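You operate a simulated robot arm through the tools that you are given. There is no shell and no other tool.

You are at the controls of a simulated robot arm. One attempt, no reset.

Task
Switch washer one off and drain it till the sight tube is empty.
Fine: main switch off, water and air shut before the drain opens; shut the drain afterwards.
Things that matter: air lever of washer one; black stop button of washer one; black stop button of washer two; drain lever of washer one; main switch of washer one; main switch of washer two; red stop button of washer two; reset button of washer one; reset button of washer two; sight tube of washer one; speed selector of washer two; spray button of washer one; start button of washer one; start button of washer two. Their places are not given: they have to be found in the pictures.

It is judged by the outcome, as a careful person would: the job done as asked, and still so three seconds after it is handed in. It fails if anything else is knocked over, pushed out of place, dropped, spilled or broken.

Robot
A 7-joint arm with a two-finger parallel gripper, fixed in place. Base frame: the origin is on the floor under the middle of its stand, x ahead of it, y to its left, z up. Units: mm, degrees, N and s.
With the tool pointing down near the work surface it reaches from about 100 to 560 mm from the base axis. Its first joint turns from -66.0 to 66.0 degrees. Payload 1.57 kg.
Tool frame: the origin (TCP) lies between the finger pads and is the grasp point; the fingertips stand 30 mm ahead of it; z points along the fingers, y is the line along which they close. The gripper opens to 80 mm. The fingers are 17 mm wide and 12 mm thick; the gripper's body (40 by 82 mm) begins 80 mm behind the TCP.
Orientation is that of the tool frame in the base frame, as a unit quaternion [w, x, y, z]. With the fingers straight down and closing along the base's y, the tool's x points along the base's -x, its y along +y and its z along -z.

Tools
- The arm moves only by the tool servo_tool. Its argument "targets" is a list that holds one entry, the list of rows, each a list of 7 numbers: the shift along the base's x, y, z in mm, then the turn, a rotation vector about the base's x, y, z in degrees, then the gripper command, from -1 (shut) to 1 (fully open), values between in proportion. In form: [[[tx, ty, tz, wx, wy, wz, fingers], ...]]. A call has 1 to 20 rows; each row shifts and turns the commanded pose from where the row before left it. Rows are played at 5 a second. More than 50 mm and 8.6 degrees between two rows, or a gripper value outside its range, and nothing of the call is played. A pose out of reach is approached as far as the arm can. The call stops where the force on the tool passes 90 N (or 10 N more than at its start, if that is more) or the arm is blocked; 0.2 s more then pass. Each finger travels about 72 mm/s and halts on what it meets, pressing with about 36 N; the grip force reading is that of the motor and also rises with nothing between the fingers. The clock runs only during rows and for 0.2 s after the last one: add rows that do not move to give the fingers time. The reply holds the time, the measured pose of the TCP, the force on the tool along the base axes, the opening and the grip force, in the units named above and with some noise, with the torque about the TCP (base axes, N m) and any sound that the robot's microphone picked up.
- Cameras (640 x 400 px; columns grow to the right, rows downward): "scene" is fixed at [51.9, 432.1, 1416.5]; the picture's right is [-0.80, -0.60, 0.00], its down [-0.39, 0.52, -0.76] and it looks along [0.46, -0.61, -0.65] (base axes); focal length 362 px, centre (320, 200). "wrist" rides on the gripper at [72, -7, -122] in the tool frame; the picture's right is [0.09, 1.00, 0.00], its down [-0.84, 0.08, -0.54] and it looks along [-0.54, 0.05, 0.84] (tool axes); focal length 238 px, centre (320, 200).
- grab_frame(camera): a new picture of that camera. No time passes.
- point_at(camera, pixels): for up to 12 pixels [column, row] of the newest picture of that camera ("zoom" is the newest enlarged one), the place [x, y, z] in the base frame of the surface seen there, good to about 3 mm. No time passes.
- zoom(camera, box): a new picture of the part [left, top, right, bottom] of that camera's present view, enlarged. No time passes.
- hand_in(): hands the job in; it is judged then, once.

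Unless the task says otherwise, let go and move clear before handing in.

The tools are called after ">>>" by a JSON object that holds its "op" and its "data". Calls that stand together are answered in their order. servo_tool: Moves the arm, as the interface text tells. Its arguments: {"type":"object","properties":{"targets":{"type":"array"}},"required":["targets"]} The other tools are called the same way: grab_frame (camera) takes a picture; point_at (camera, pixels) gives the place of the surface under pixels of a picture; zoom (camera, box) takes an enlarged picture of a part of a camera's view; hand_in () hands the job in.

At the start:

```text
time_s: 0.0
position: [420.9, -169.8, 905.8]
tool_rot: [0.001, 0.0, 1.0, 0.0]
wrist_force: [-0.1, 0.7, -0.2]
moment: [0.01, -0.01, -0.03]
width: 79.9
grasp_force: 0.0
```

scene: 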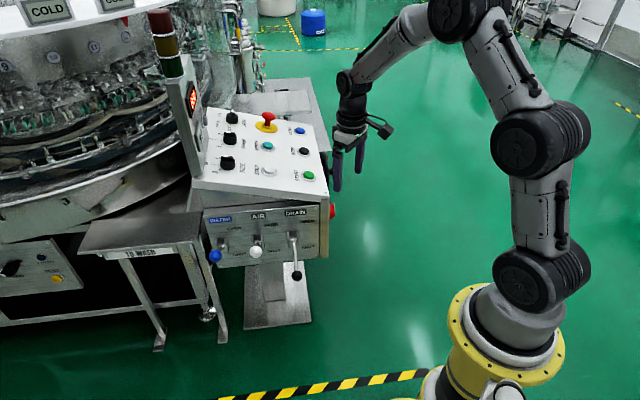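
wrist: 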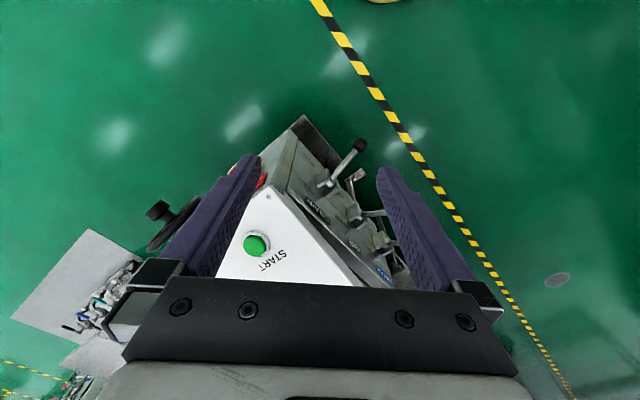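

The scene picture shows a console with a sloped panel (columns 190-330, rows 105-200) and a valve box below it with WATER, AIR and DRAIN levers (rows 205-280). I'll zoom in on both parts.

>>> {"op": "zoom", "data": {"camera": "scene", "box": [180, 90, 350, 200]}}

>>> {"op": "zoom", "data": {"camera": "scene", "box": [190, 190, 350, 300]}}

>>> {"op": "zoom", "data": {"camera": "scene", "box": [0, 0, 320, 200]}}

>>> {"op": "zoom", "data": {"camera": "scene", "box": [0, 190, 240, 340]}}

```text
3.64 times, centred on (265, 145) of scene
```

zoom: 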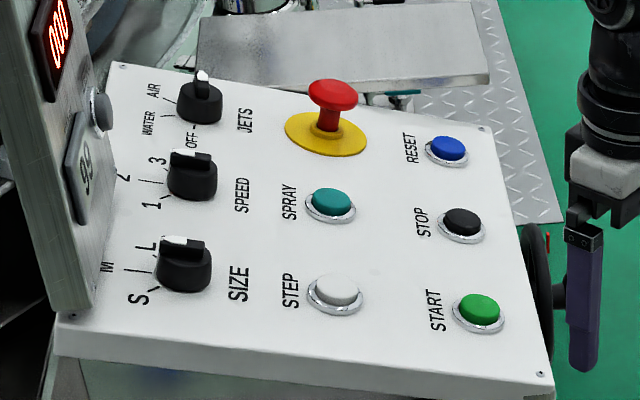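

```text
3.64 times, centred on (270, 245) of scene
```

zoom: 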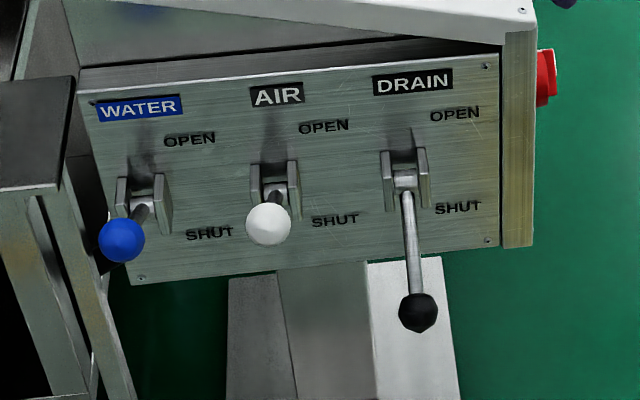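

```text
2.00 times, centred on (160, 100) of scene
```

zoom: 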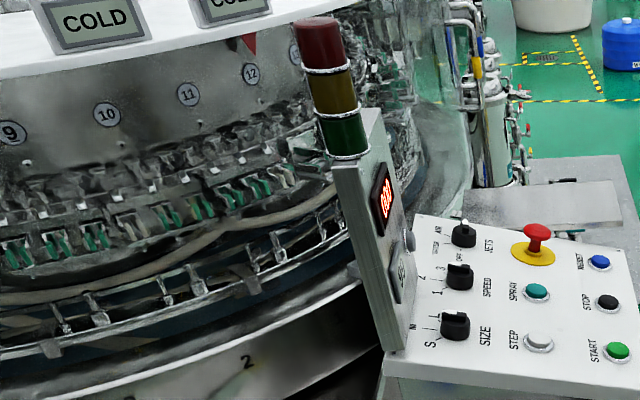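

```text
2.67 times, centred on (120, 265) of scene
```

zoom: 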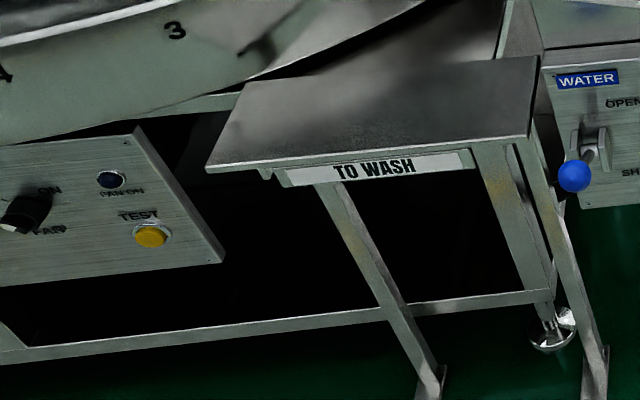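

The panel has SIZE, SPEED and JETS knobs, SPRAY, STEP, RESET, STOP and START buttons and a red mushroom. A red thing sits on the right side of the valve box at about (332, 211), possibly the main switch. I'll get the coordinates of these features.

>>> {"op": "point_at", "data": {"camera": "scene", "pixels": [[332, 211], [215, 257], [256, 252], [296, 276], [293, 237], [309, 176], [304, 151], [300, 131], [267, 118], [267, 146], [268, 170], [327, 165]]}}

>>> {"op": "point_at", "data": {"camera": "scene", "pixels": [[207, 212], [325, 205], [325, 252], [215, 268], [222, 235], [259, 232], [195, 185], [328, 196], [210, 108], [312, 123], [193, 98], [205, 110]]}}

>>> {"op": "zoom", "data": {"camera": "scene", "box": [150, 20, 230, 190]}}

>>> {"op": "zoom", "data": {"camera": "wrist", "box": [200, 90, 440, 290]}}

```text
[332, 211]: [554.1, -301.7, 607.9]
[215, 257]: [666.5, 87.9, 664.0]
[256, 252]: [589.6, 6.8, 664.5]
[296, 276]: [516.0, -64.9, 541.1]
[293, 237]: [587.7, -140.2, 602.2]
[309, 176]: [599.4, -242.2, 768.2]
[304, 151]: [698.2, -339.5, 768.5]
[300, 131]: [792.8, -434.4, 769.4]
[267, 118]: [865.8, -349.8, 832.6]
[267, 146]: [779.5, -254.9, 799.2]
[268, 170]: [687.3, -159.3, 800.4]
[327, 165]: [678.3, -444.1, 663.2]
```

```text
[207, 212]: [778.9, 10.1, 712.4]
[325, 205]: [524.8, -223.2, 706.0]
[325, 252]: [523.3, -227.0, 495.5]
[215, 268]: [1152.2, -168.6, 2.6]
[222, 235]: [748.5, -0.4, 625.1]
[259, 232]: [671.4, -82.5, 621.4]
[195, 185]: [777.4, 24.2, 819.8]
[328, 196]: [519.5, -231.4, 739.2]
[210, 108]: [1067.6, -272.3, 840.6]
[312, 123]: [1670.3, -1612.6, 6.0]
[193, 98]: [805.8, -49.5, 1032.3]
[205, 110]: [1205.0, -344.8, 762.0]
```

```text
2.35 times, centred on (190, 105) of scene
```

zoom: 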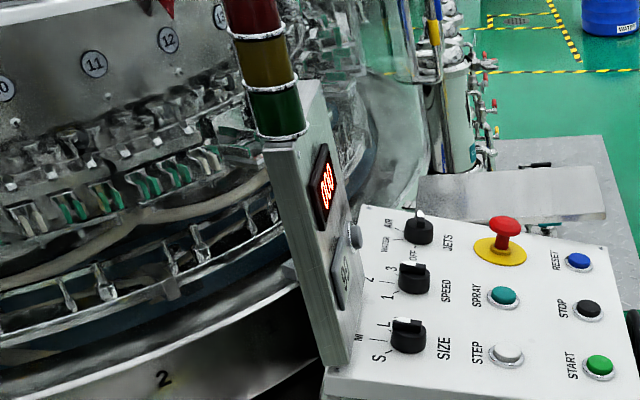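

```text
2.00 times, centred on (320, 190) of wrist
```

zoom: 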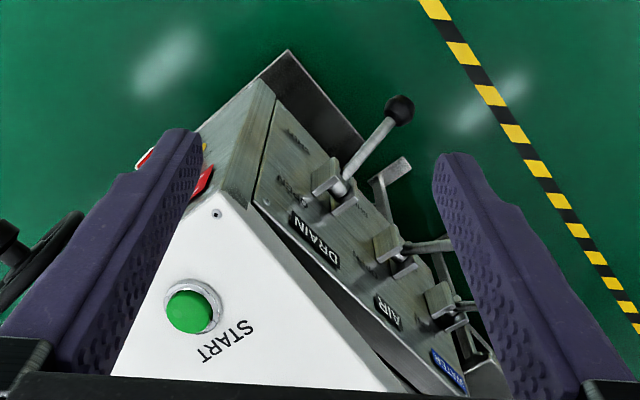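

Nothing yet tells me which washer this console belongs to, and I can't see the sight tube. I'll zoom tightly on the plate on the post at about (203, 135), the red part at the box's side, and the rest of the room.

>>> {"op": "zoom", "data": {"camera": "scene", "box": [180, 75, 220, 165]}}

>>> {"op": "zoom", "data": {"camera": "scene", "box": [300, 140, 380, 240]}}

>>> {"op": "zoom", "data": {"camera": "scene", "box": [200, 0, 360, 120]}}

>>> {"op": "zoom", "data": {"camera": "scene", "box": [0, 0, 200, 120]}}

>>> {"op": "zoom", "data": {"camera": "wrist", "box": [0, 140, 280, 400]}}

>>> {"op": "zoom", "data": {"camera": "wrist", "box": [300, 80, 560, 300]}}

```text
4.44 times, centred on (200, 120) of scene
```

zoom: 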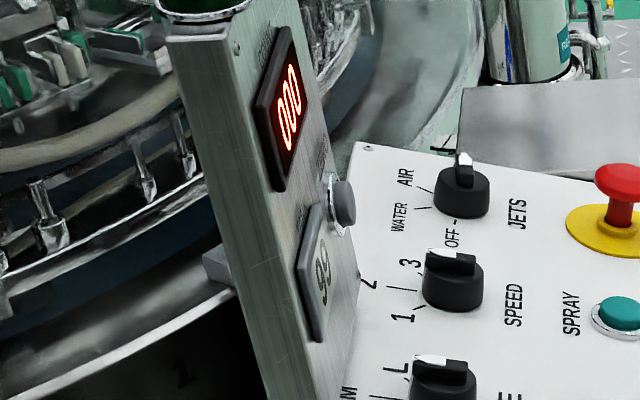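

```text
4.00 times, centred on (340, 190) of scene
```

zoom: 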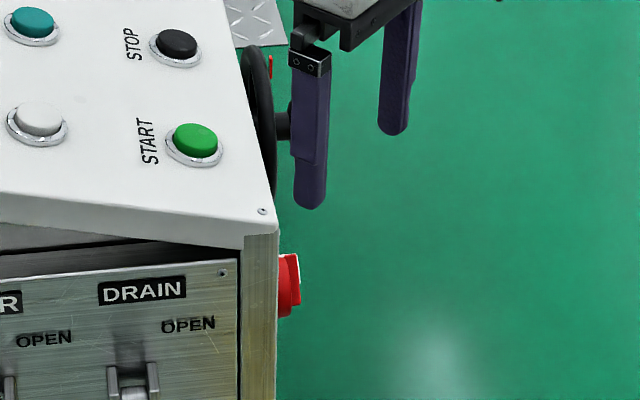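

```text
3.33 times, centred on (280, 60) of scene
```

zoom: 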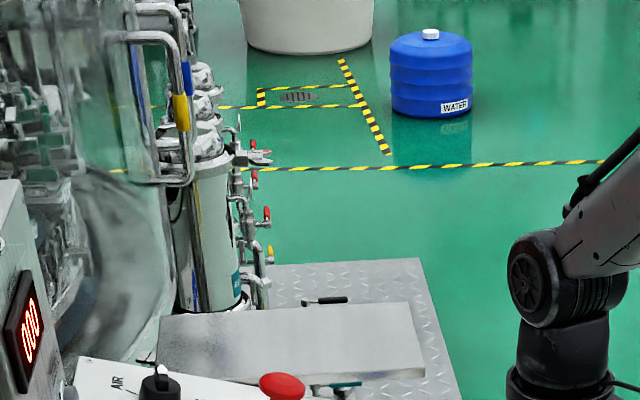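

```text
3.20 times, centred on (100, 60) of scene
```

zoom: 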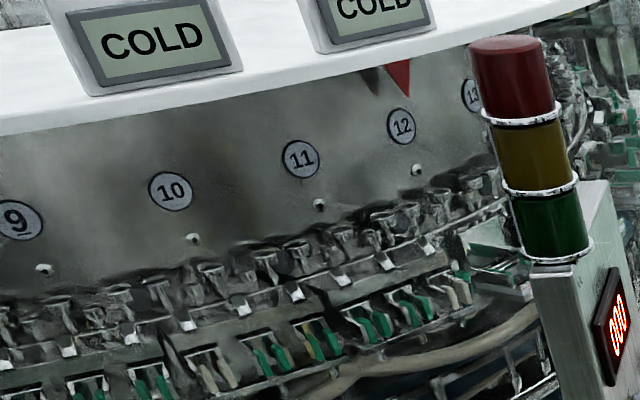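

```text
1.54 times, centred on (140, 270) of wrist
```

zoom: 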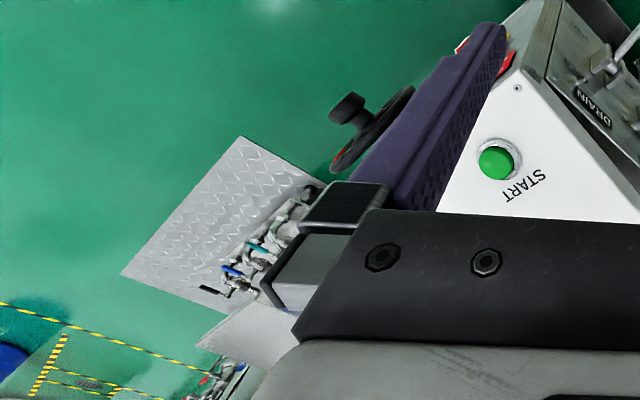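

```text
1.82 times, centred on (430, 190) of wrist
```

zoom: 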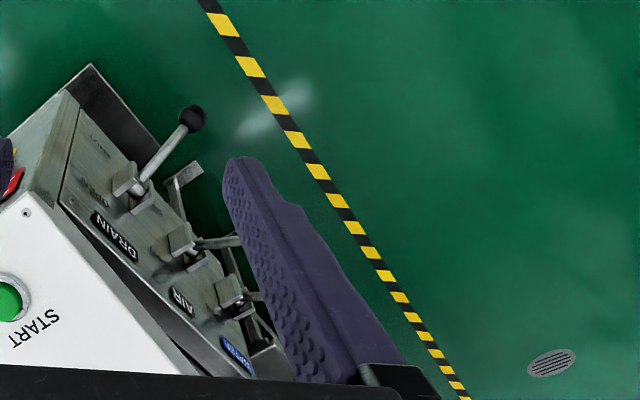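

The main-switch side of the console is hidden, and I have found neither a sight tube nor a second washer. I'll back the arm away from the console and tilt the wrist camera up to look around.

>>> {"op": "servo_tool", "data": {"targets": [[[-30, 20, 10, 0, 0, 0, 1], [-30, 20, 10, 0, 0, 0, 1], [-30, 20, 10, 0, -5, 0, 1], [0, 0, 0, 0, -8, 0, 1], [0, 0, 0, 0, -8, 0, 1], [0, 0, 0, 0, -8, 0, 1], [0, 0, 0, 0, -8, 0, 1]]]}}

>>> {"op": "grab_frame", "data": {"camera": "wrist"}}

>>> {"op": "grab_frame", "data": {"camera": "scene"}}

```text
time_s: 1.6
position: [331.3, -112.1, 936.6]
tool_rot: [0.318, 0.001, 0.948, -0.001]
wrist_force: [0.3, 1.4, 0.1]
moment: [0.01, -0.03, 0.01]
width: 80.0
grasp_force: 0.1
```

```text
taken
```

wrist: 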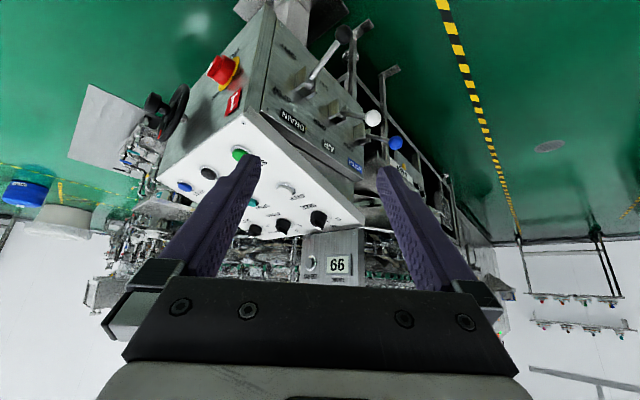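

```text
taken
```

scene: 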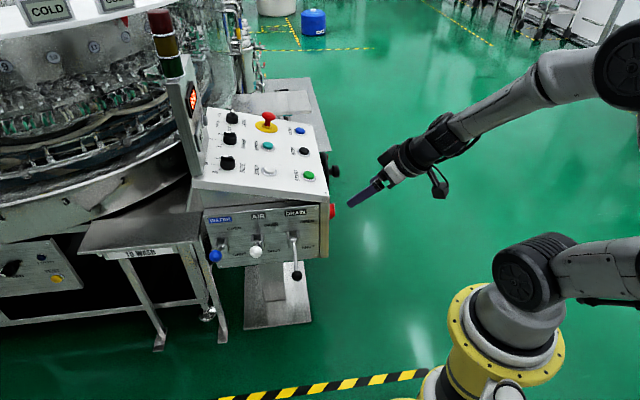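

The console's side face now shows a red rotary switch on a yellow plate at (222, 68) and a red plate at (233, 102). I'll zoom on these and on the rest of the view.

>>> {"op": "zoom", "data": {"camera": "wrist", "box": [180, 30, 280, 130]}}

>>> {"op": "zoom", "data": {"camera": "wrist", "box": [260, 0, 420, 180]}}

>>> {"op": "zoom", "data": {"camera": "wrist", "box": [130, 130, 380, 290]}}

>>> {"op": "zoom", "data": {"camera": "wrist", "box": [380, 100, 640, 400]}}

>>> {"op": "zoom", "data": {"camera": "wrist", "box": [0, 70, 200, 320]}}

```text
4.00 times, centred on (230, 80) of wrist
```

zoom: 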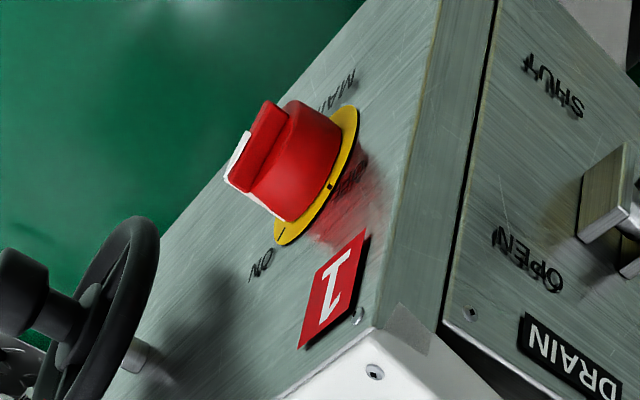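

```text
2.22 times, centred on (340, 90) of wrist
```

zoom: 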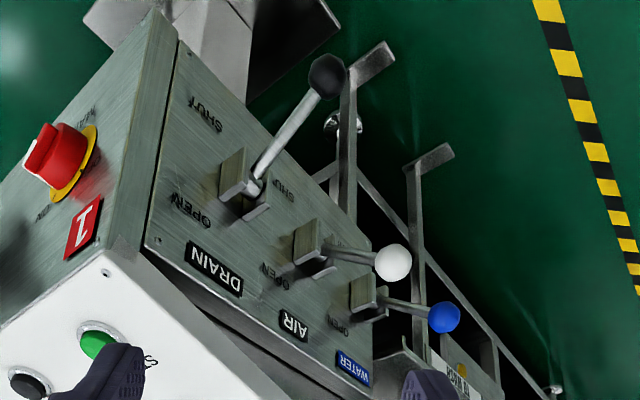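

```text
2.50 times, centred on (255, 210) of wrist
```

zoom: 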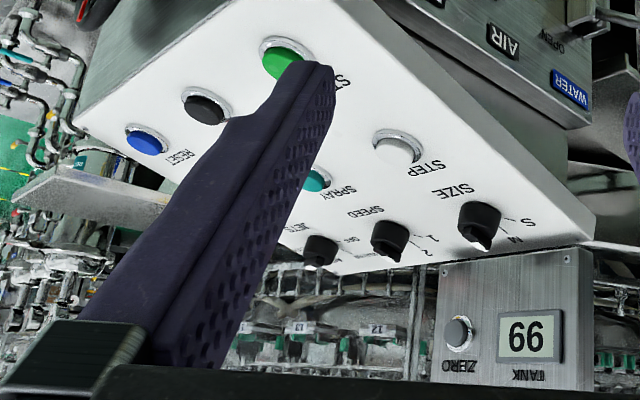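

```text
1.33 times, centred on (510, 250) of wrist
```

zoom: 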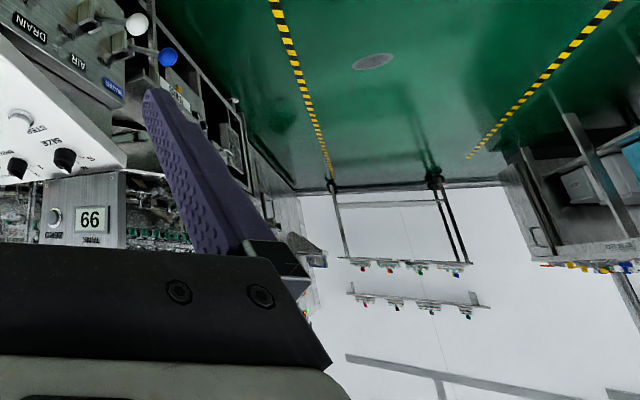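

```text
1.60 times, centred on (100, 195) of wrist
```

zoom: 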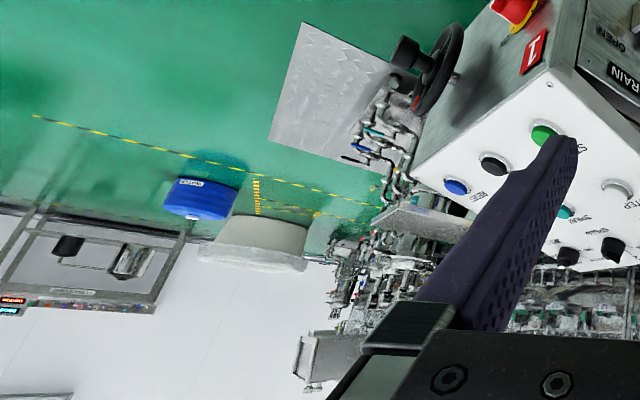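

A red "1" plate sits beside the MAIN switch, so this is washer one's console. I'll swing the arm to the console's right side to look at the switch face and search for the sight tube.

>>> {"op": "servo_tool", "data": {"targets": [[[-6.5, -32.6, -15, 0, 0, 2.5, 1], [-6.5, -32.6, -15, 0, 0, 2.5, 1], [-6.5, -32.6, -15, 0, 0, 2.5, 1], [-6.5, -32.6, -15, 0, 0, 2.5, 1], [-6.5, -32.6, -15, 0, 0, 2.5, 1], [-6.5, -32.6, -15, 0, 0, 2.5, 1], [-6.5, -32.6, -15, 0, 0, 2.5, 1], [-6.5, -32.6, -15, 0, 0, 2.5, 1], [-6.5, -32.6, -15, 0, 0, 2.5, 1], [-6.5, -32.6, -15, 0, 0, 2.5, 1]]]}}

>>> {"op": "grab_frame", "data": {"camera": "wrist"}}

>>> {"op": "grab_frame", "data": {"camera": "scene"}}

```text
time_s: 3.8
position: [345.5, -396.1, 784.7]
tool_rot: [0.309, -0.206, 0.926, 0.069]
wrist_force: [0.4, -0.6, 0.7]
moment: [0.0, -0.02, -0.02]
width: 80.0
grasp_force: 0.1
out of reach, approached as far as the arm can: row 6, 7, 8, 9, 10
```

```text
taken
```

wrist: 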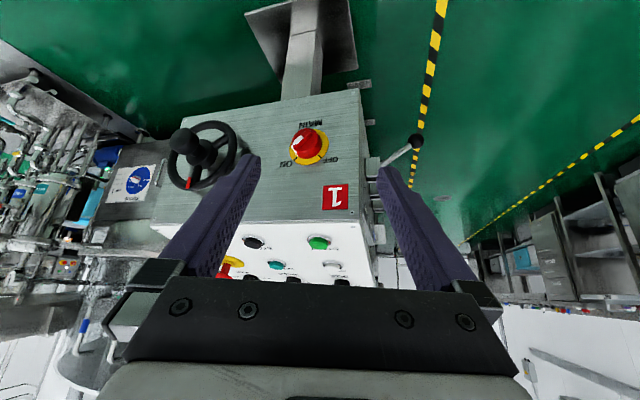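

```text
taken
```

scene: 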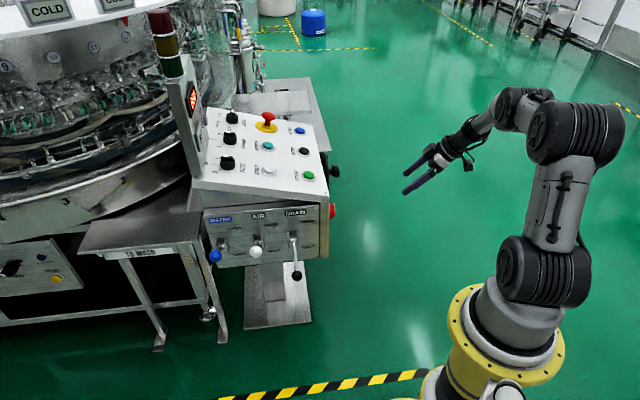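

The side face is now in view with the MAIN switch at (308, 145) and its ON, OFF and "1" markings, plus a handwheel at (200, 155). I'll zoom in and measure.

>>> {"op": "zoom", "data": {"camera": "wrist", "box": [260, 100, 370, 220]}}

>>> {"op": "zoom", "data": {"camera": "wrist", "box": [0, 60, 260, 280]}}

>>> {"op": "zoom", "data": {"camera": "wrist", "box": [340, 80, 480, 200]}}

>>> {"op": "point_at", "data": {"camera": "wrist", "pixels": [[306, 141], [308, 130], [303, 150], [325, 146], [285, 162], [332, 160], [310, 122], [337, 196], [360, 95], [260, 105], [330, 212], [200, 155]]}}

```text
3.33 times, centred on (315, 160) of wrist
```

zoom: 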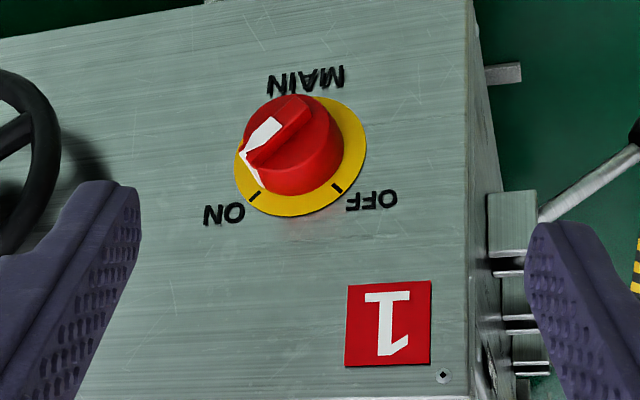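

```text
1.82 times, centred on (130, 170) of wrist
```

zoom: 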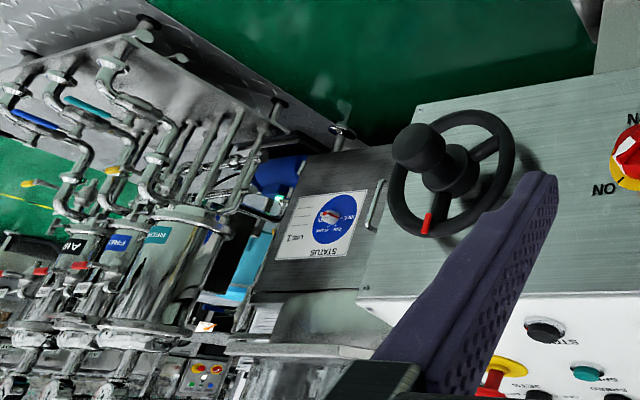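

```text
3.33 times, centred on (410, 140) of wrist
```

zoom: 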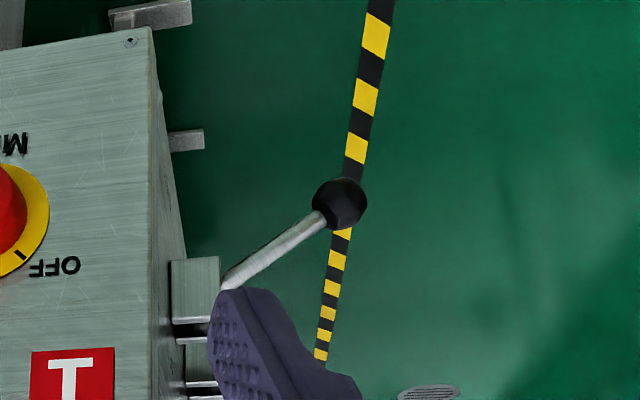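

```text
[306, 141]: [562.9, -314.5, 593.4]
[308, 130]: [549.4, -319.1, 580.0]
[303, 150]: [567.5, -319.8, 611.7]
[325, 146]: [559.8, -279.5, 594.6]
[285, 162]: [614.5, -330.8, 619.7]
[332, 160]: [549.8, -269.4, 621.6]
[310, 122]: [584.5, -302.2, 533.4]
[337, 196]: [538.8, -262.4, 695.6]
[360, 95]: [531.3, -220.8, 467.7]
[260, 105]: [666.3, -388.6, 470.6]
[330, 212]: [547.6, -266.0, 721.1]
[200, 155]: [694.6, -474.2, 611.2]
```

The MAIN switch is now ON, its white pointer toward ON, and OFF lies about 90° away (in the upright view, ON is up-right and OFF up-left). Before acting I'll swing to the front of the console to find the sight tube and the lever states.

>>> {"op": "servo_tool", "data": {"targets": [[[-10, 40, 10, 0, 0, -6, 1], [-10, 40, 10, 0, 0, -6, 1], [-10, 40, 10, 0, 0, -6, 1], [-10, 40, 0, 0, 0, -6, 1], [-10, 40, 0, 0, 0, -6, 1], [0, 40, 0, 0, 0, -6, 1], [0, 40, 0, 0, 0, -6, 1], [0, 40, 0, 0, 0, -6, 1], [0, 40, 0, 0, 0, -6, 1], [0, 40, 0, 0, 0, -6, 1], [0, 40, 0, 0, 0, -6, 1], [0, 40, 0, 0, 0, -6, 1], [0, 40, 0, 0, 0, 0, 1], [0, 40, 0, 0, 0, 0, 1]]]}}

>>> {"op": "grab_frame", "data": {"camera": "wrist"}}

>>> {"op": "grab_frame", "data": {"camera": "scene"}}

```text
time_s: 6.1
position: [187.8, -160.8, 812.3]
tool_rot: [0.33, 0.3, 0.889, -0.108]
wrist_force: [6.5, -5.9, -0.8]
moment: [0.34, 0.28, 0.21]
width: 79.9
grasp_force: 0.1
out of reach, approached as far as the arm can: row 8, 9, 10, 11
stopped in row 11: the force on the tool passed its limit at 134 N (the readings are from after the stop); the commanded pose is now the measured one
```

```text
taken
```

wrist: 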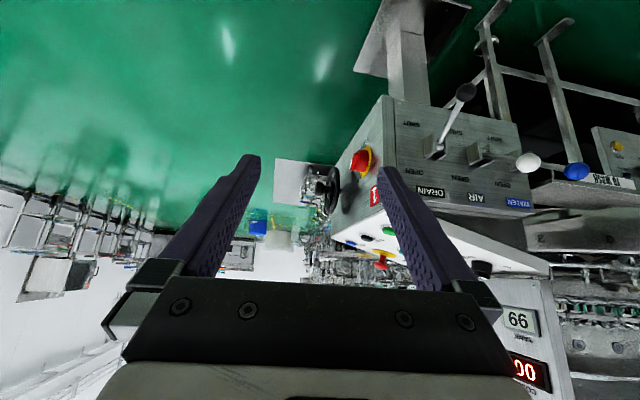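

```text
taken
```

scene: 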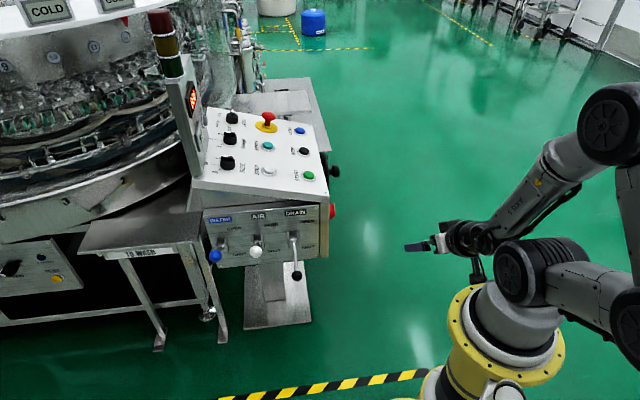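

The arm folded too close to its own base and hit the force limit with 134 N; the console wasn't touched. I'll move outward and up first, then continue around to the front.

>>> {"op": "servo_tool", "data": {"targets": [[[20, 0, 10, 0, 0, 0, 1], [30, 0, 20, 0, 0, 0, 1], [40, 0, 20, 0, 0, 0, 1], [40, 10, 20, 0, 0, 0, 1], [30, 30, 10, 0, 0, 0, 1]]]}}

>>> {"op": "grab_frame", "data": {"camera": "scene"}}

>>> {"op": "grab_frame", "data": {"camera": "wrist"}}

```text
time_s: 7.3
position: [320.3, -147.7, 896.4]
tool_rot: [0.326, 0.297, 0.891, -0.108]
wrist_force: [-0.4, -0.2, -0.2]
moment: [0.04, 0.04, -0.01]
width: 80.1
grasp_force: 0.0
out of reach, approached as far as the arm can: row 1, 2, 3, 4
```

```text
taken
```

scene: 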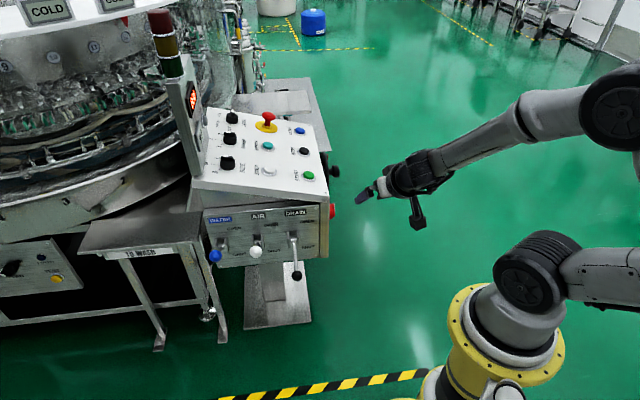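

```text
taken
```

wrist: 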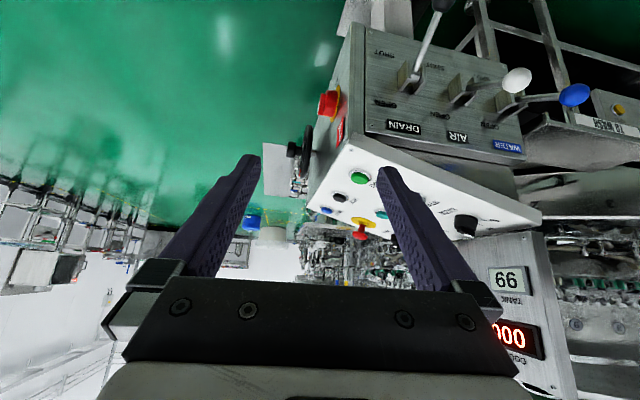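

The arm is free again at (320, -148, 896), with forces near zero. I'll continue to the front side of the valve box.

>>> {"op": "servo_tool", "data": {"targets": [[[8, 40, 0, 0, 0, -1, 1], [8, 40, 0, 0, 0, -1, 1], [8, 40, 0, 0, 0, -1, 1], [8, 40, 0, 0, 0, -1, 1], [8, 40, -10, 0, 0, -1, 1], [8, 40, -10, 0, 0, -1, 1], [8, 40, -20, 0, 0, -2, 1], [8, 40, -20, 0, 0, -2, 1]]]}}

>>> {"op": "grab_frame", "data": {"camera": "scene"}}

>>> {"op": "grab_frame", "data": {"camera": "wrist"}}

```text
time_s: 9.1
position: [385.9, 174.8, 835.3]
tool_rot: [0.317, 0.378, 0.859, -0.135]
wrist_force: [-0.1, -0.4, -0.3]
moment: [0.03, 0.0, -0.01]
width: 79.9
grasp_force: 0.0
```

```text
taken
```

scene: 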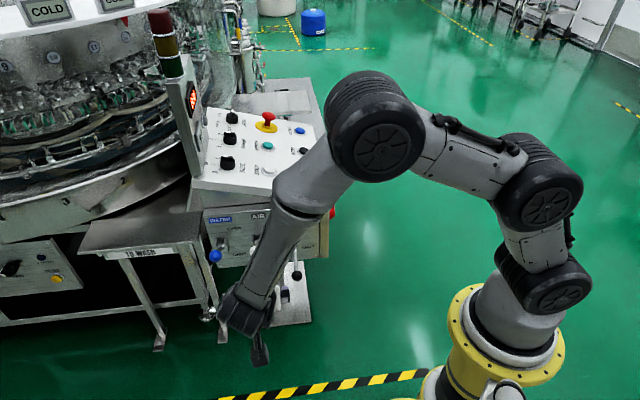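

```text
taken
```

wrist: 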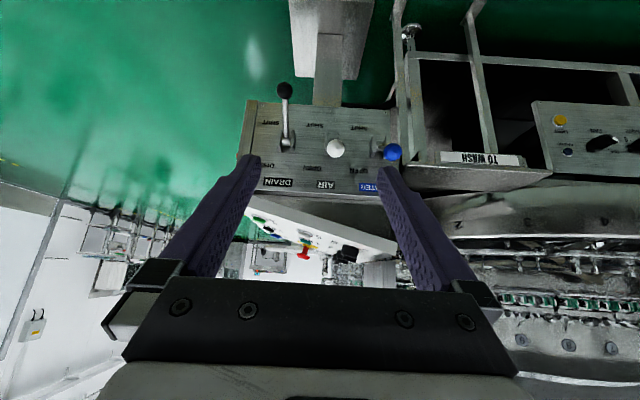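

The front view shows all three levers at (285, 90), (335, 148) and (392, 152). I'll zoom on the levers, the table side and the underside, looking for a sight tube.

>>> {"op": "zoom", "data": {"camera": "wrist", "box": [230, 70, 420, 210]}}

>>> {"op": "zoom", "data": {"camera": "wrist", "box": [390, 0, 640, 180]}}

>>> {"op": "zoom", "data": {"camera": "wrist", "box": [230, 0, 420, 120]}}

>>> {"op": "zoom", "data": {"camera": "wrist", "box": [400, 160, 640, 400]}}

>>> {"op": "zoom", "data": {"camera": "wrist", "box": [0, 130, 260, 340]}}

>>> {"op": "point_at", "data": {"camera": "wrist", "pixels": [[285, 90], [286, 118], [335, 148], [392, 152], [284, 145], [319, 160], [380, 143], [256, 105], [395, 112], [250, 150], [393, 195], [320, 130]]}}

```text
2.86 times, centred on (325, 140) of wrist
```

zoom: 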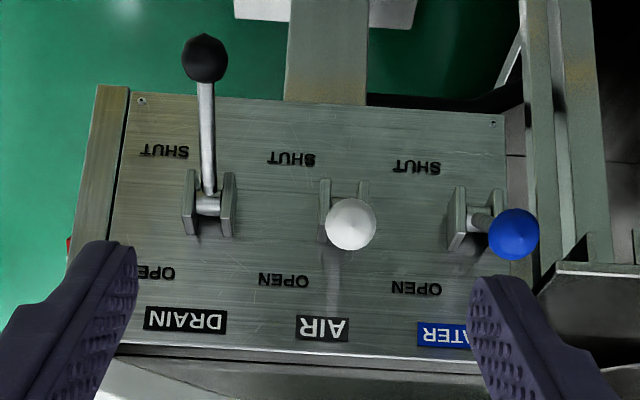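

```text
2.22 times, centred on (515, 90) of wrist
```

zoom: 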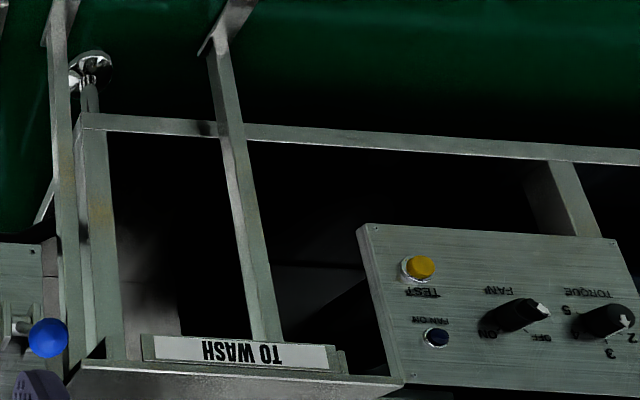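

```text
3.33 times, centred on (325, 60) of wrist
```

zoom: 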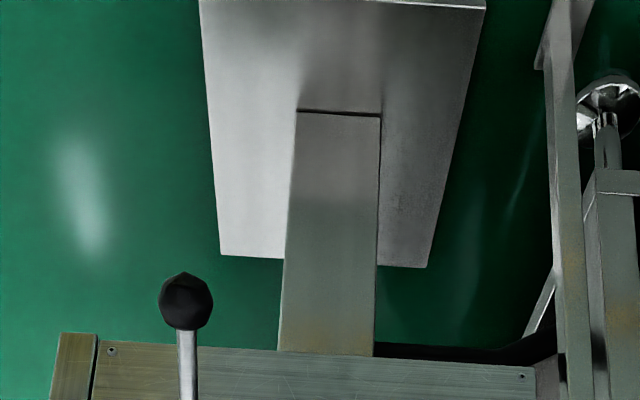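

```text
1.67 times, centred on (520, 280) of wrist
```

zoom: 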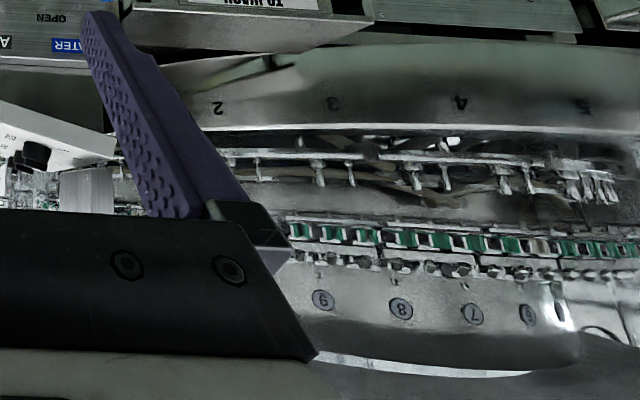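

```text
1.90 times, centred on (130, 235) of wrist
```

zoom: 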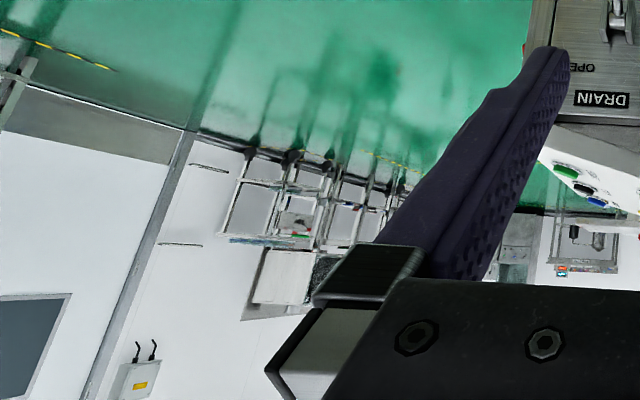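

```text
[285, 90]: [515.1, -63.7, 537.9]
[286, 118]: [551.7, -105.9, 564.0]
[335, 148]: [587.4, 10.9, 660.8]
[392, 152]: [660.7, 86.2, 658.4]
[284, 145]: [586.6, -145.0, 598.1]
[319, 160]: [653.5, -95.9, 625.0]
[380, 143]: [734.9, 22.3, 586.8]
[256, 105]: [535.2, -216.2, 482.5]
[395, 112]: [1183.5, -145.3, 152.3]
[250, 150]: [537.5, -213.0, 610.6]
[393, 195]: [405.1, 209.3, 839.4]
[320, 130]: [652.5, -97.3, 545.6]
```

Air and water balls stand high at z≈661, so both are OPEN, and the drain ball is low at z≈539, so it is SHUT. I still need the sight tube, so I'll zoom on the piping behind the console and the region at the scene picture's left.

>>> {"op": "zoom", "data": {"camera": "scene", "box": [200, 0, 290, 110]}}

>>> {"op": "zoom", "data": {"camera": "scene", "box": [0, 220, 120, 340]}}

>>> {"op": "zoom", "data": {"camera": "scene", "box": [480, 0, 640, 110]}}

>>> {"op": "zoom", "data": {"camera": "scene", "box": [140, 180, 230, 280]}}

```text
3.64 times, centred on (245, 55) of scene
```

zoom: 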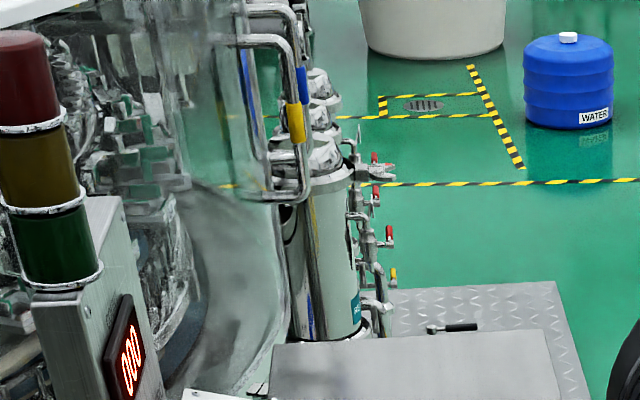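

```text
3.33 times, centred on (60, 280) of scene
```

zoom: 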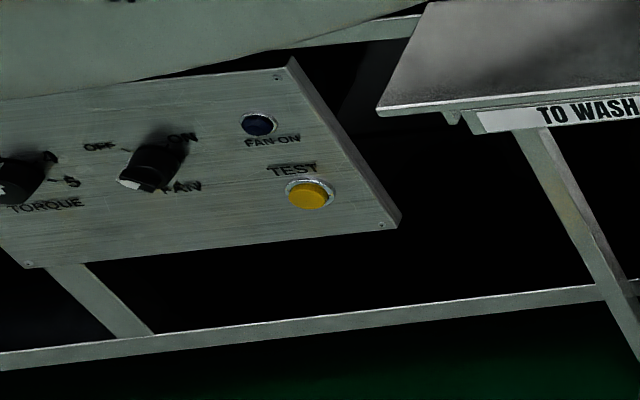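

```text
3.64 times, centred on (560, 55) of scene
```

zoom: 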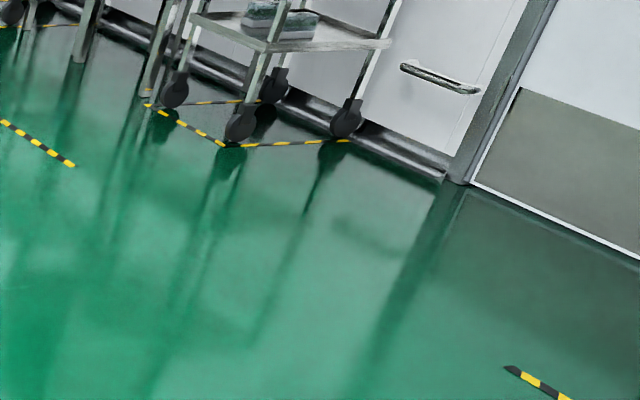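

```text
4.00 times, centred on (185, 230) of scene
```

zoom: 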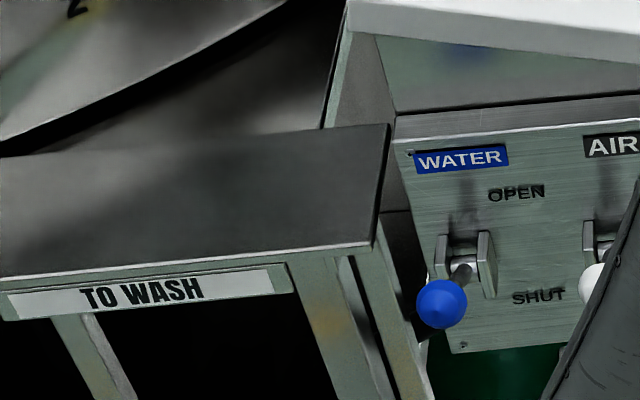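

No sight tube is visible from here. I'll turn the wrist camera to the left (+y side), which the scene camera doesn't cover.

>>> {"op": "servo_tool", "data": {"targets": [[[0, 0, 10, 0, 0, 8, 1], [0, 0, 10, 0, 0, 8, 1], [0, 0, 10, 0, 0, 8, 1], [0, 0, 10, 0, 0, 8, 1], [0, 0, 0, 0, 0, 8, 1], [0, 0, 0, 0, 0, 8, 1], [0, 0, 0, 0, 0, 8, 1]]]}}

>>> {"op": "grab_frame", "data": {"camera": "wrist"}}

```text
time_s: 10.7
position: [385.8, 172.4, 878.6]
tool_rot: [0.342, -0.07, 0.937, 0.03]
wrist_force: [-0.4, -0.4, 0.2]
moment: [-0.01, 0.0, 0.02]
width: 80.0
grasp_force: 0.1
```

```text
taken
```

wrist: 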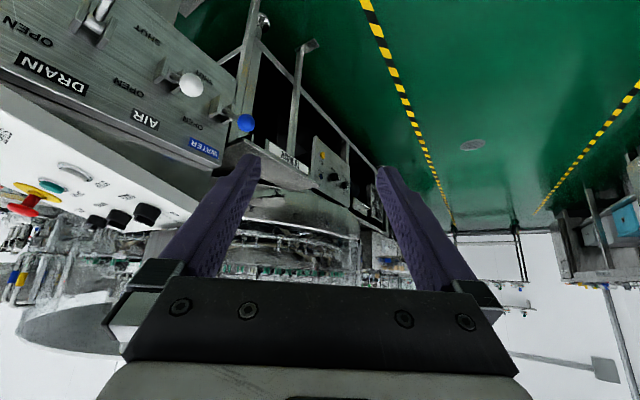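

The washer frame runs off to the left and a rack stands at the right edge. I'll keep turning left.

>>> {"op": "servo_tool", "data": {"targets": [[[-5, 0, 0, 0, 0, 8, 1], [-5, 0, 0, 0, 0, 8, 1], [-5, 0, 0, 0, 0, 8, 1], [-5, 0, 0, 0, 0, 8, 1], [0, 0, 0, 0, 0, 8, 1], [0, 0, 0, 0, 0, 8, 1]]]}}

>>> {"op": "grab_frame", "data": {"camera": "wrist"}}

>>> {"op": "grab_frame", "data": {"camera": "scene"}}

```text
time_s: 12.1
position: [364.8, 173.1, 878.9]
tool_rot: [0.3, -0.445, 0.827, 0.167]
wrist_force: [0.0, 0.8, -0.2]
moment: [0.02, 0.0, -0.03]
width: 80.3
grasp_force: 0.1
```

```text
taken
```

wrist: 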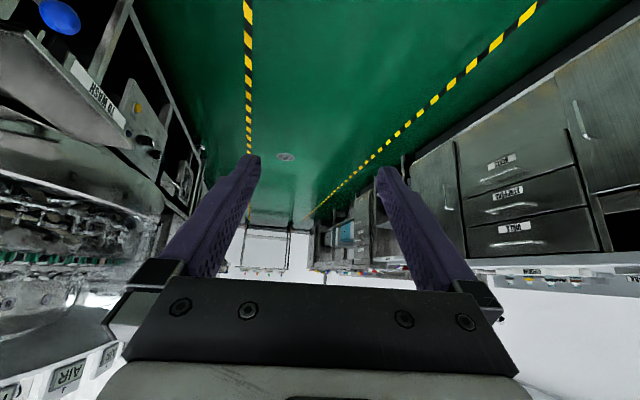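

```text
taken
```

scene: 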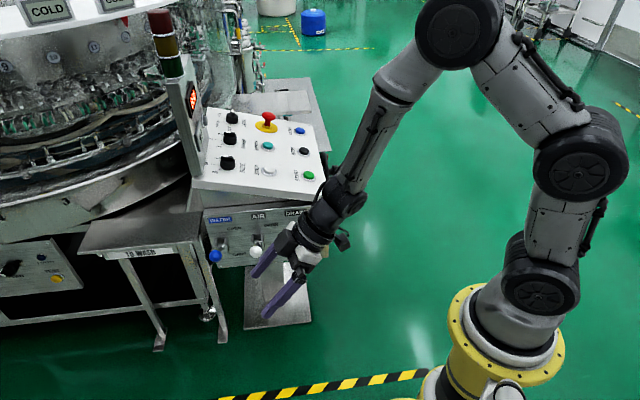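

The left side shows only the washer's frame and cabinets. I'll zoom on the panels around (150, 140) and (350, 245).

>>> {"op": "zoom", "data": {"camera": "wrist", "box": [0, 60, 230, 240]}}

>>> {"op": "zoom", "data": {"camera": "wrist", "box": [220, 180, 420, 300]}}

>>> {"op": "zoom", "data": {"camera": "wrist", "box": [420, 100, 640, 300]}}

>>> {"op": "zoom", "data": {"camera": "wrist", "box": [0, 200, 160, 400]}}

```text
2.22 times, centred on (115, 150) of wrist
```

zoom: 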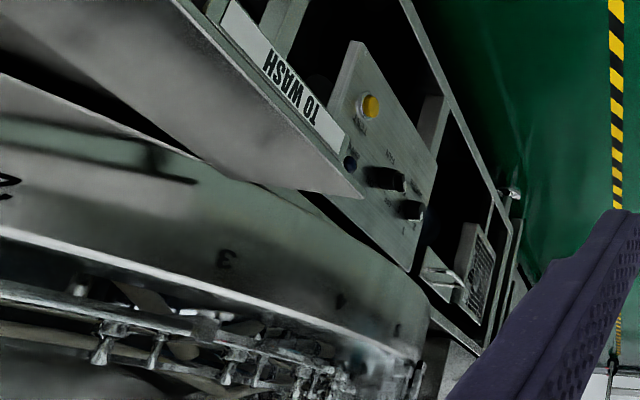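

```text
3.20 times, centred on (320, 240) of wrist
```

zoom: 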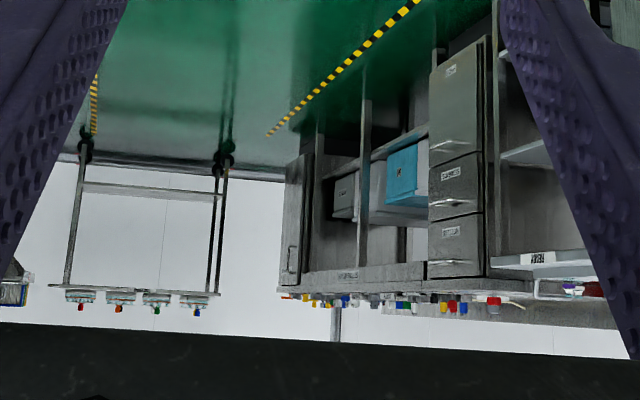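

```text
2.00 times, centred on (530, 200) of wrist
```

zoom: 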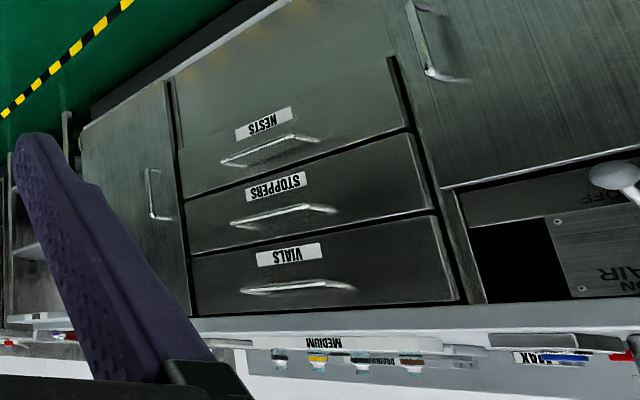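

```text
2.00 times, centred on (80, 300) of wrist
```

zoom: 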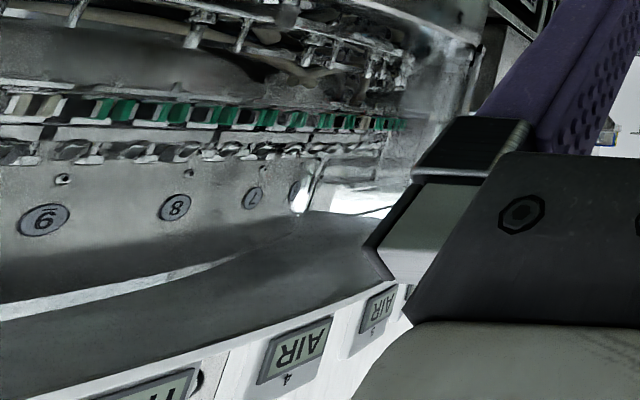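

There is no second console on the left. I'll go back to the right-hand side, facing further right, to search the piping for the sight tube.

>>> {"op": "servo_tool", "data": {"targets": [[[0, -40, 0, 0, 0, -5, 1], [0, -40, 0, 0, 0, -5, 1], [0, -40, 0, 0, 0, -5, 1], [0, -40, 0, 0, 0, -5, 1], [0, -40, 0, 0, 0, -5, 1], [0, -40, 0, 0, 0, -5, 1], [0, -40, 0, 0, 0, -5, 1], [0, -40, 0, 0, 0, -5, 1], [0, -40, 0, 0, 0, -5, 1], [0, -40, 0, 0, 0, -5, 1], [0, -40, 0, 0, 0, -5, 1], [0, -40, 0, 0, 0, -5, 1], [0, -30, 0, 0, 0, -5, 1]]]}}

>>> {"op": "grab_frame", "data": {"camera": "wrist"}}

>>> {"op": "zoom", "data": {"camera": "wrist", "box": [60, 80, 360, 280]}}

```text
time_s: 14.9
position: [365.2, -337.3, 878.5]
tool_rot: [0.343, 0.069, 0.937, -0.022]
wrist_force: [0.1, 0.0, 0.3]
moment: [-0.02, -0.04, 0.04]
width: 80.1
grasp_force: 0.0
```

```text
taken
```

wrist: 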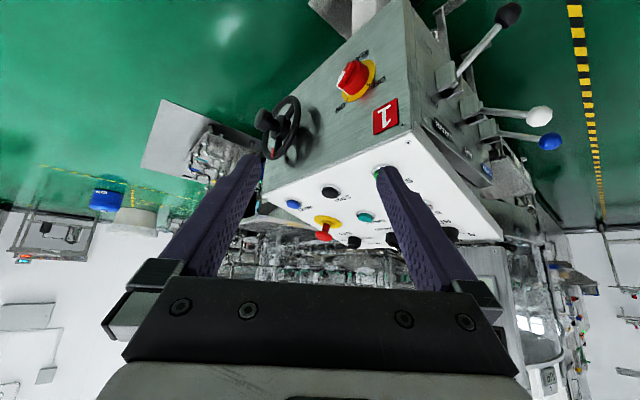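

```text
2.00 times, centred on (210, 180) of wrist
```

zoom: 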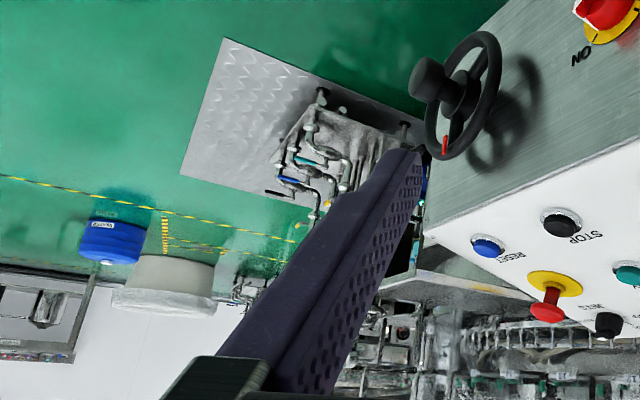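

Pipes partly hide behind the finger at (230, 150). I'll turn the camera further to the right.

>>> {"op": "servo_tool", "data": {"targets": [[[0, 0, 0, 0, 0, -8, 1], [0, 0, 0, 0, 0, -8, 1], [0, 0, 0, 0, 0, -8, 1], [0, 0, 0, 0, 0, -8, 1], [0, 0, 0, 0, 0, -8, 1]]]}}

>>> {"op": "grab_frame", "data": {"camera": "wrist"}}

>>> {"op": "zoom", "data": {"camera": "wrist", "box": [230, 60, 440, 280]}}

>>> {"op": "zoom", "data": {"camera": "wrist", "box": [0, 150, 260, 400]}}

```text
time_s: 16.1
position: [365.5, -336.3, 876.2]
tool_rot: [0.315, 0.384, 0.857, -0.137]
wrist_force: [-0.9, 0.4, -0.3]
moment: [0.01, 0.0, 0.03]
width: 80.1
grasp_force: 0.0
```

```text
taken
```

wrist: 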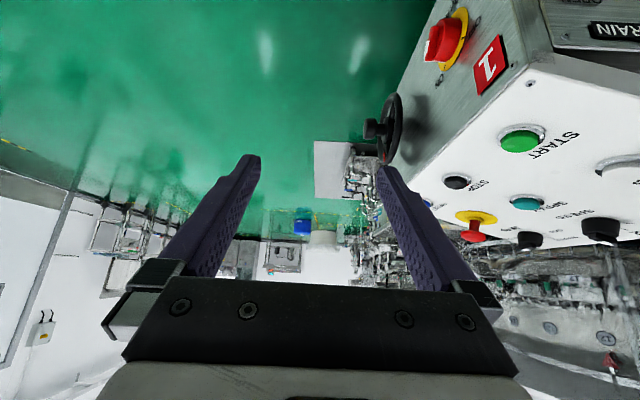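

```text
1.82 times, centred on (335, 170) of wrist
```

zoom: 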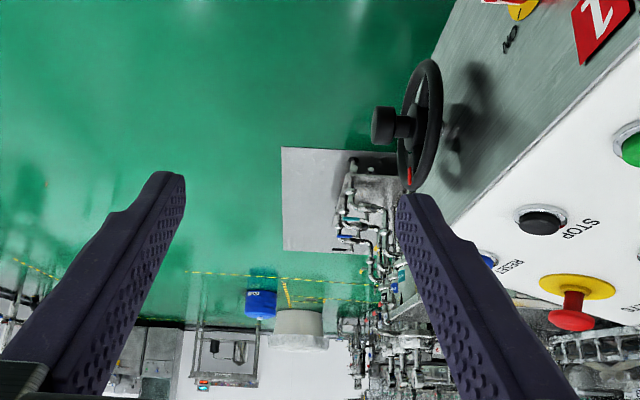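

```text
1.60 times, centred on (130, 275) of wrist
```

zoom: 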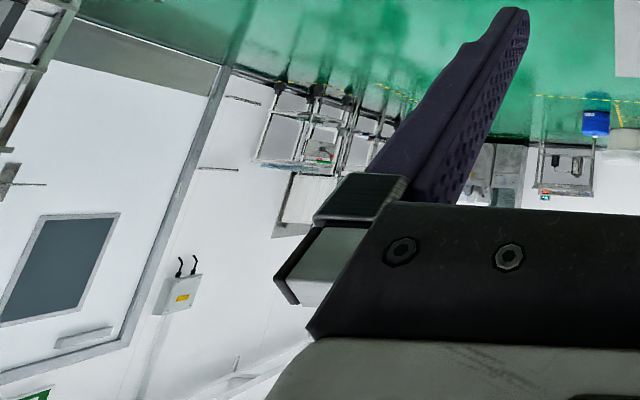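

Washer two is not within view on this side either. I'll look from above-left of the console, over the post with its TANK display and the gap between console and table.

>>> {"op": "servo_tool", "data": {"targets": [[[0, 40, 5, 0, 0, 0, 1], [0, 40, 5, 0, 0, 0, 1], [0, 40, 5, 0, 0, 0, 1], [0, 40, 5, 0, 0, 0, 1], [0, 40, 5, 0, 0, 0, 1], [0, 40, 5, 0, 0, 0, 1], [0, 40, 5, 0, 0, 0, 1], [0, 40, 5, 0, 0, 0, 1], [5, 40, 5, 0, 0, -2, 1], [10, 40, 5, 0, 0, -2, 1], [15, 40, 5, 0, 0, -2, 1], [20, 40, 5, 0, 0, -2, 1]]]}}

>>> {"op": "grab_frame", "data": {"camera": "wrist"}}

>>> {"op": "zoom", "data": {"camera": "wrist", "box": [230, 60, 440, 280]}}

>>> {"op": "zoom", "data": {"camera": "wrist", "box": [380, 60, 640, 280]}}

```text
time_s: 18.7
position: [415.7, 142.0, 938.9]
tool_rot: [0.303, 0.445, 0.828, -0.16]
wrist_force: [-0.4, 0.7, -0.6]
moment: [0.01, 0.03, -0.01]
width: 80.0
grasp_force: 0.0
```

```text
taken
```

wrist: 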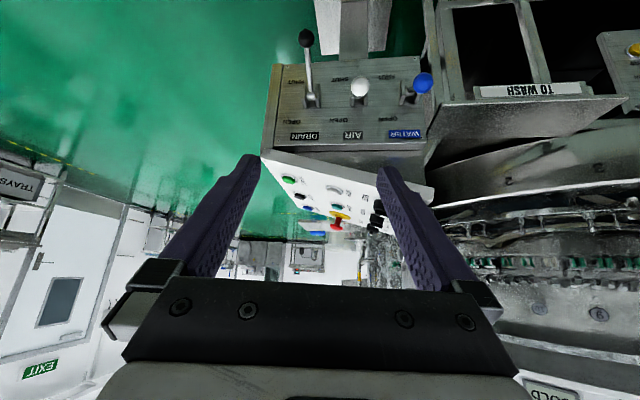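

```text
1.82 times, centred on (335, 170) of wrist
```

zoom: 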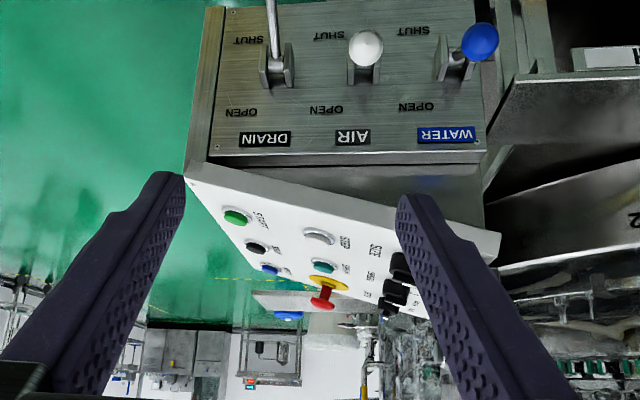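

```text
1.82 times, centred on (510, 170) of wrist
```

zoom: 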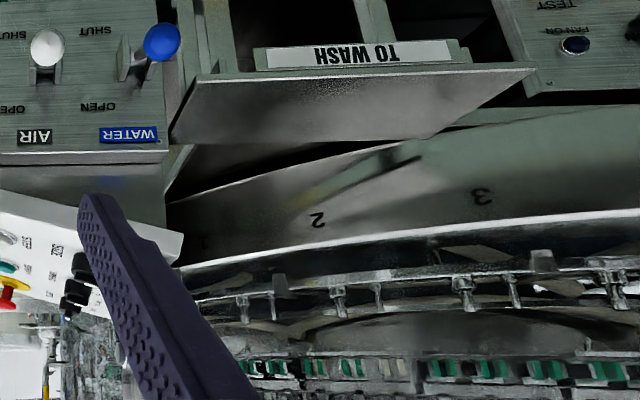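

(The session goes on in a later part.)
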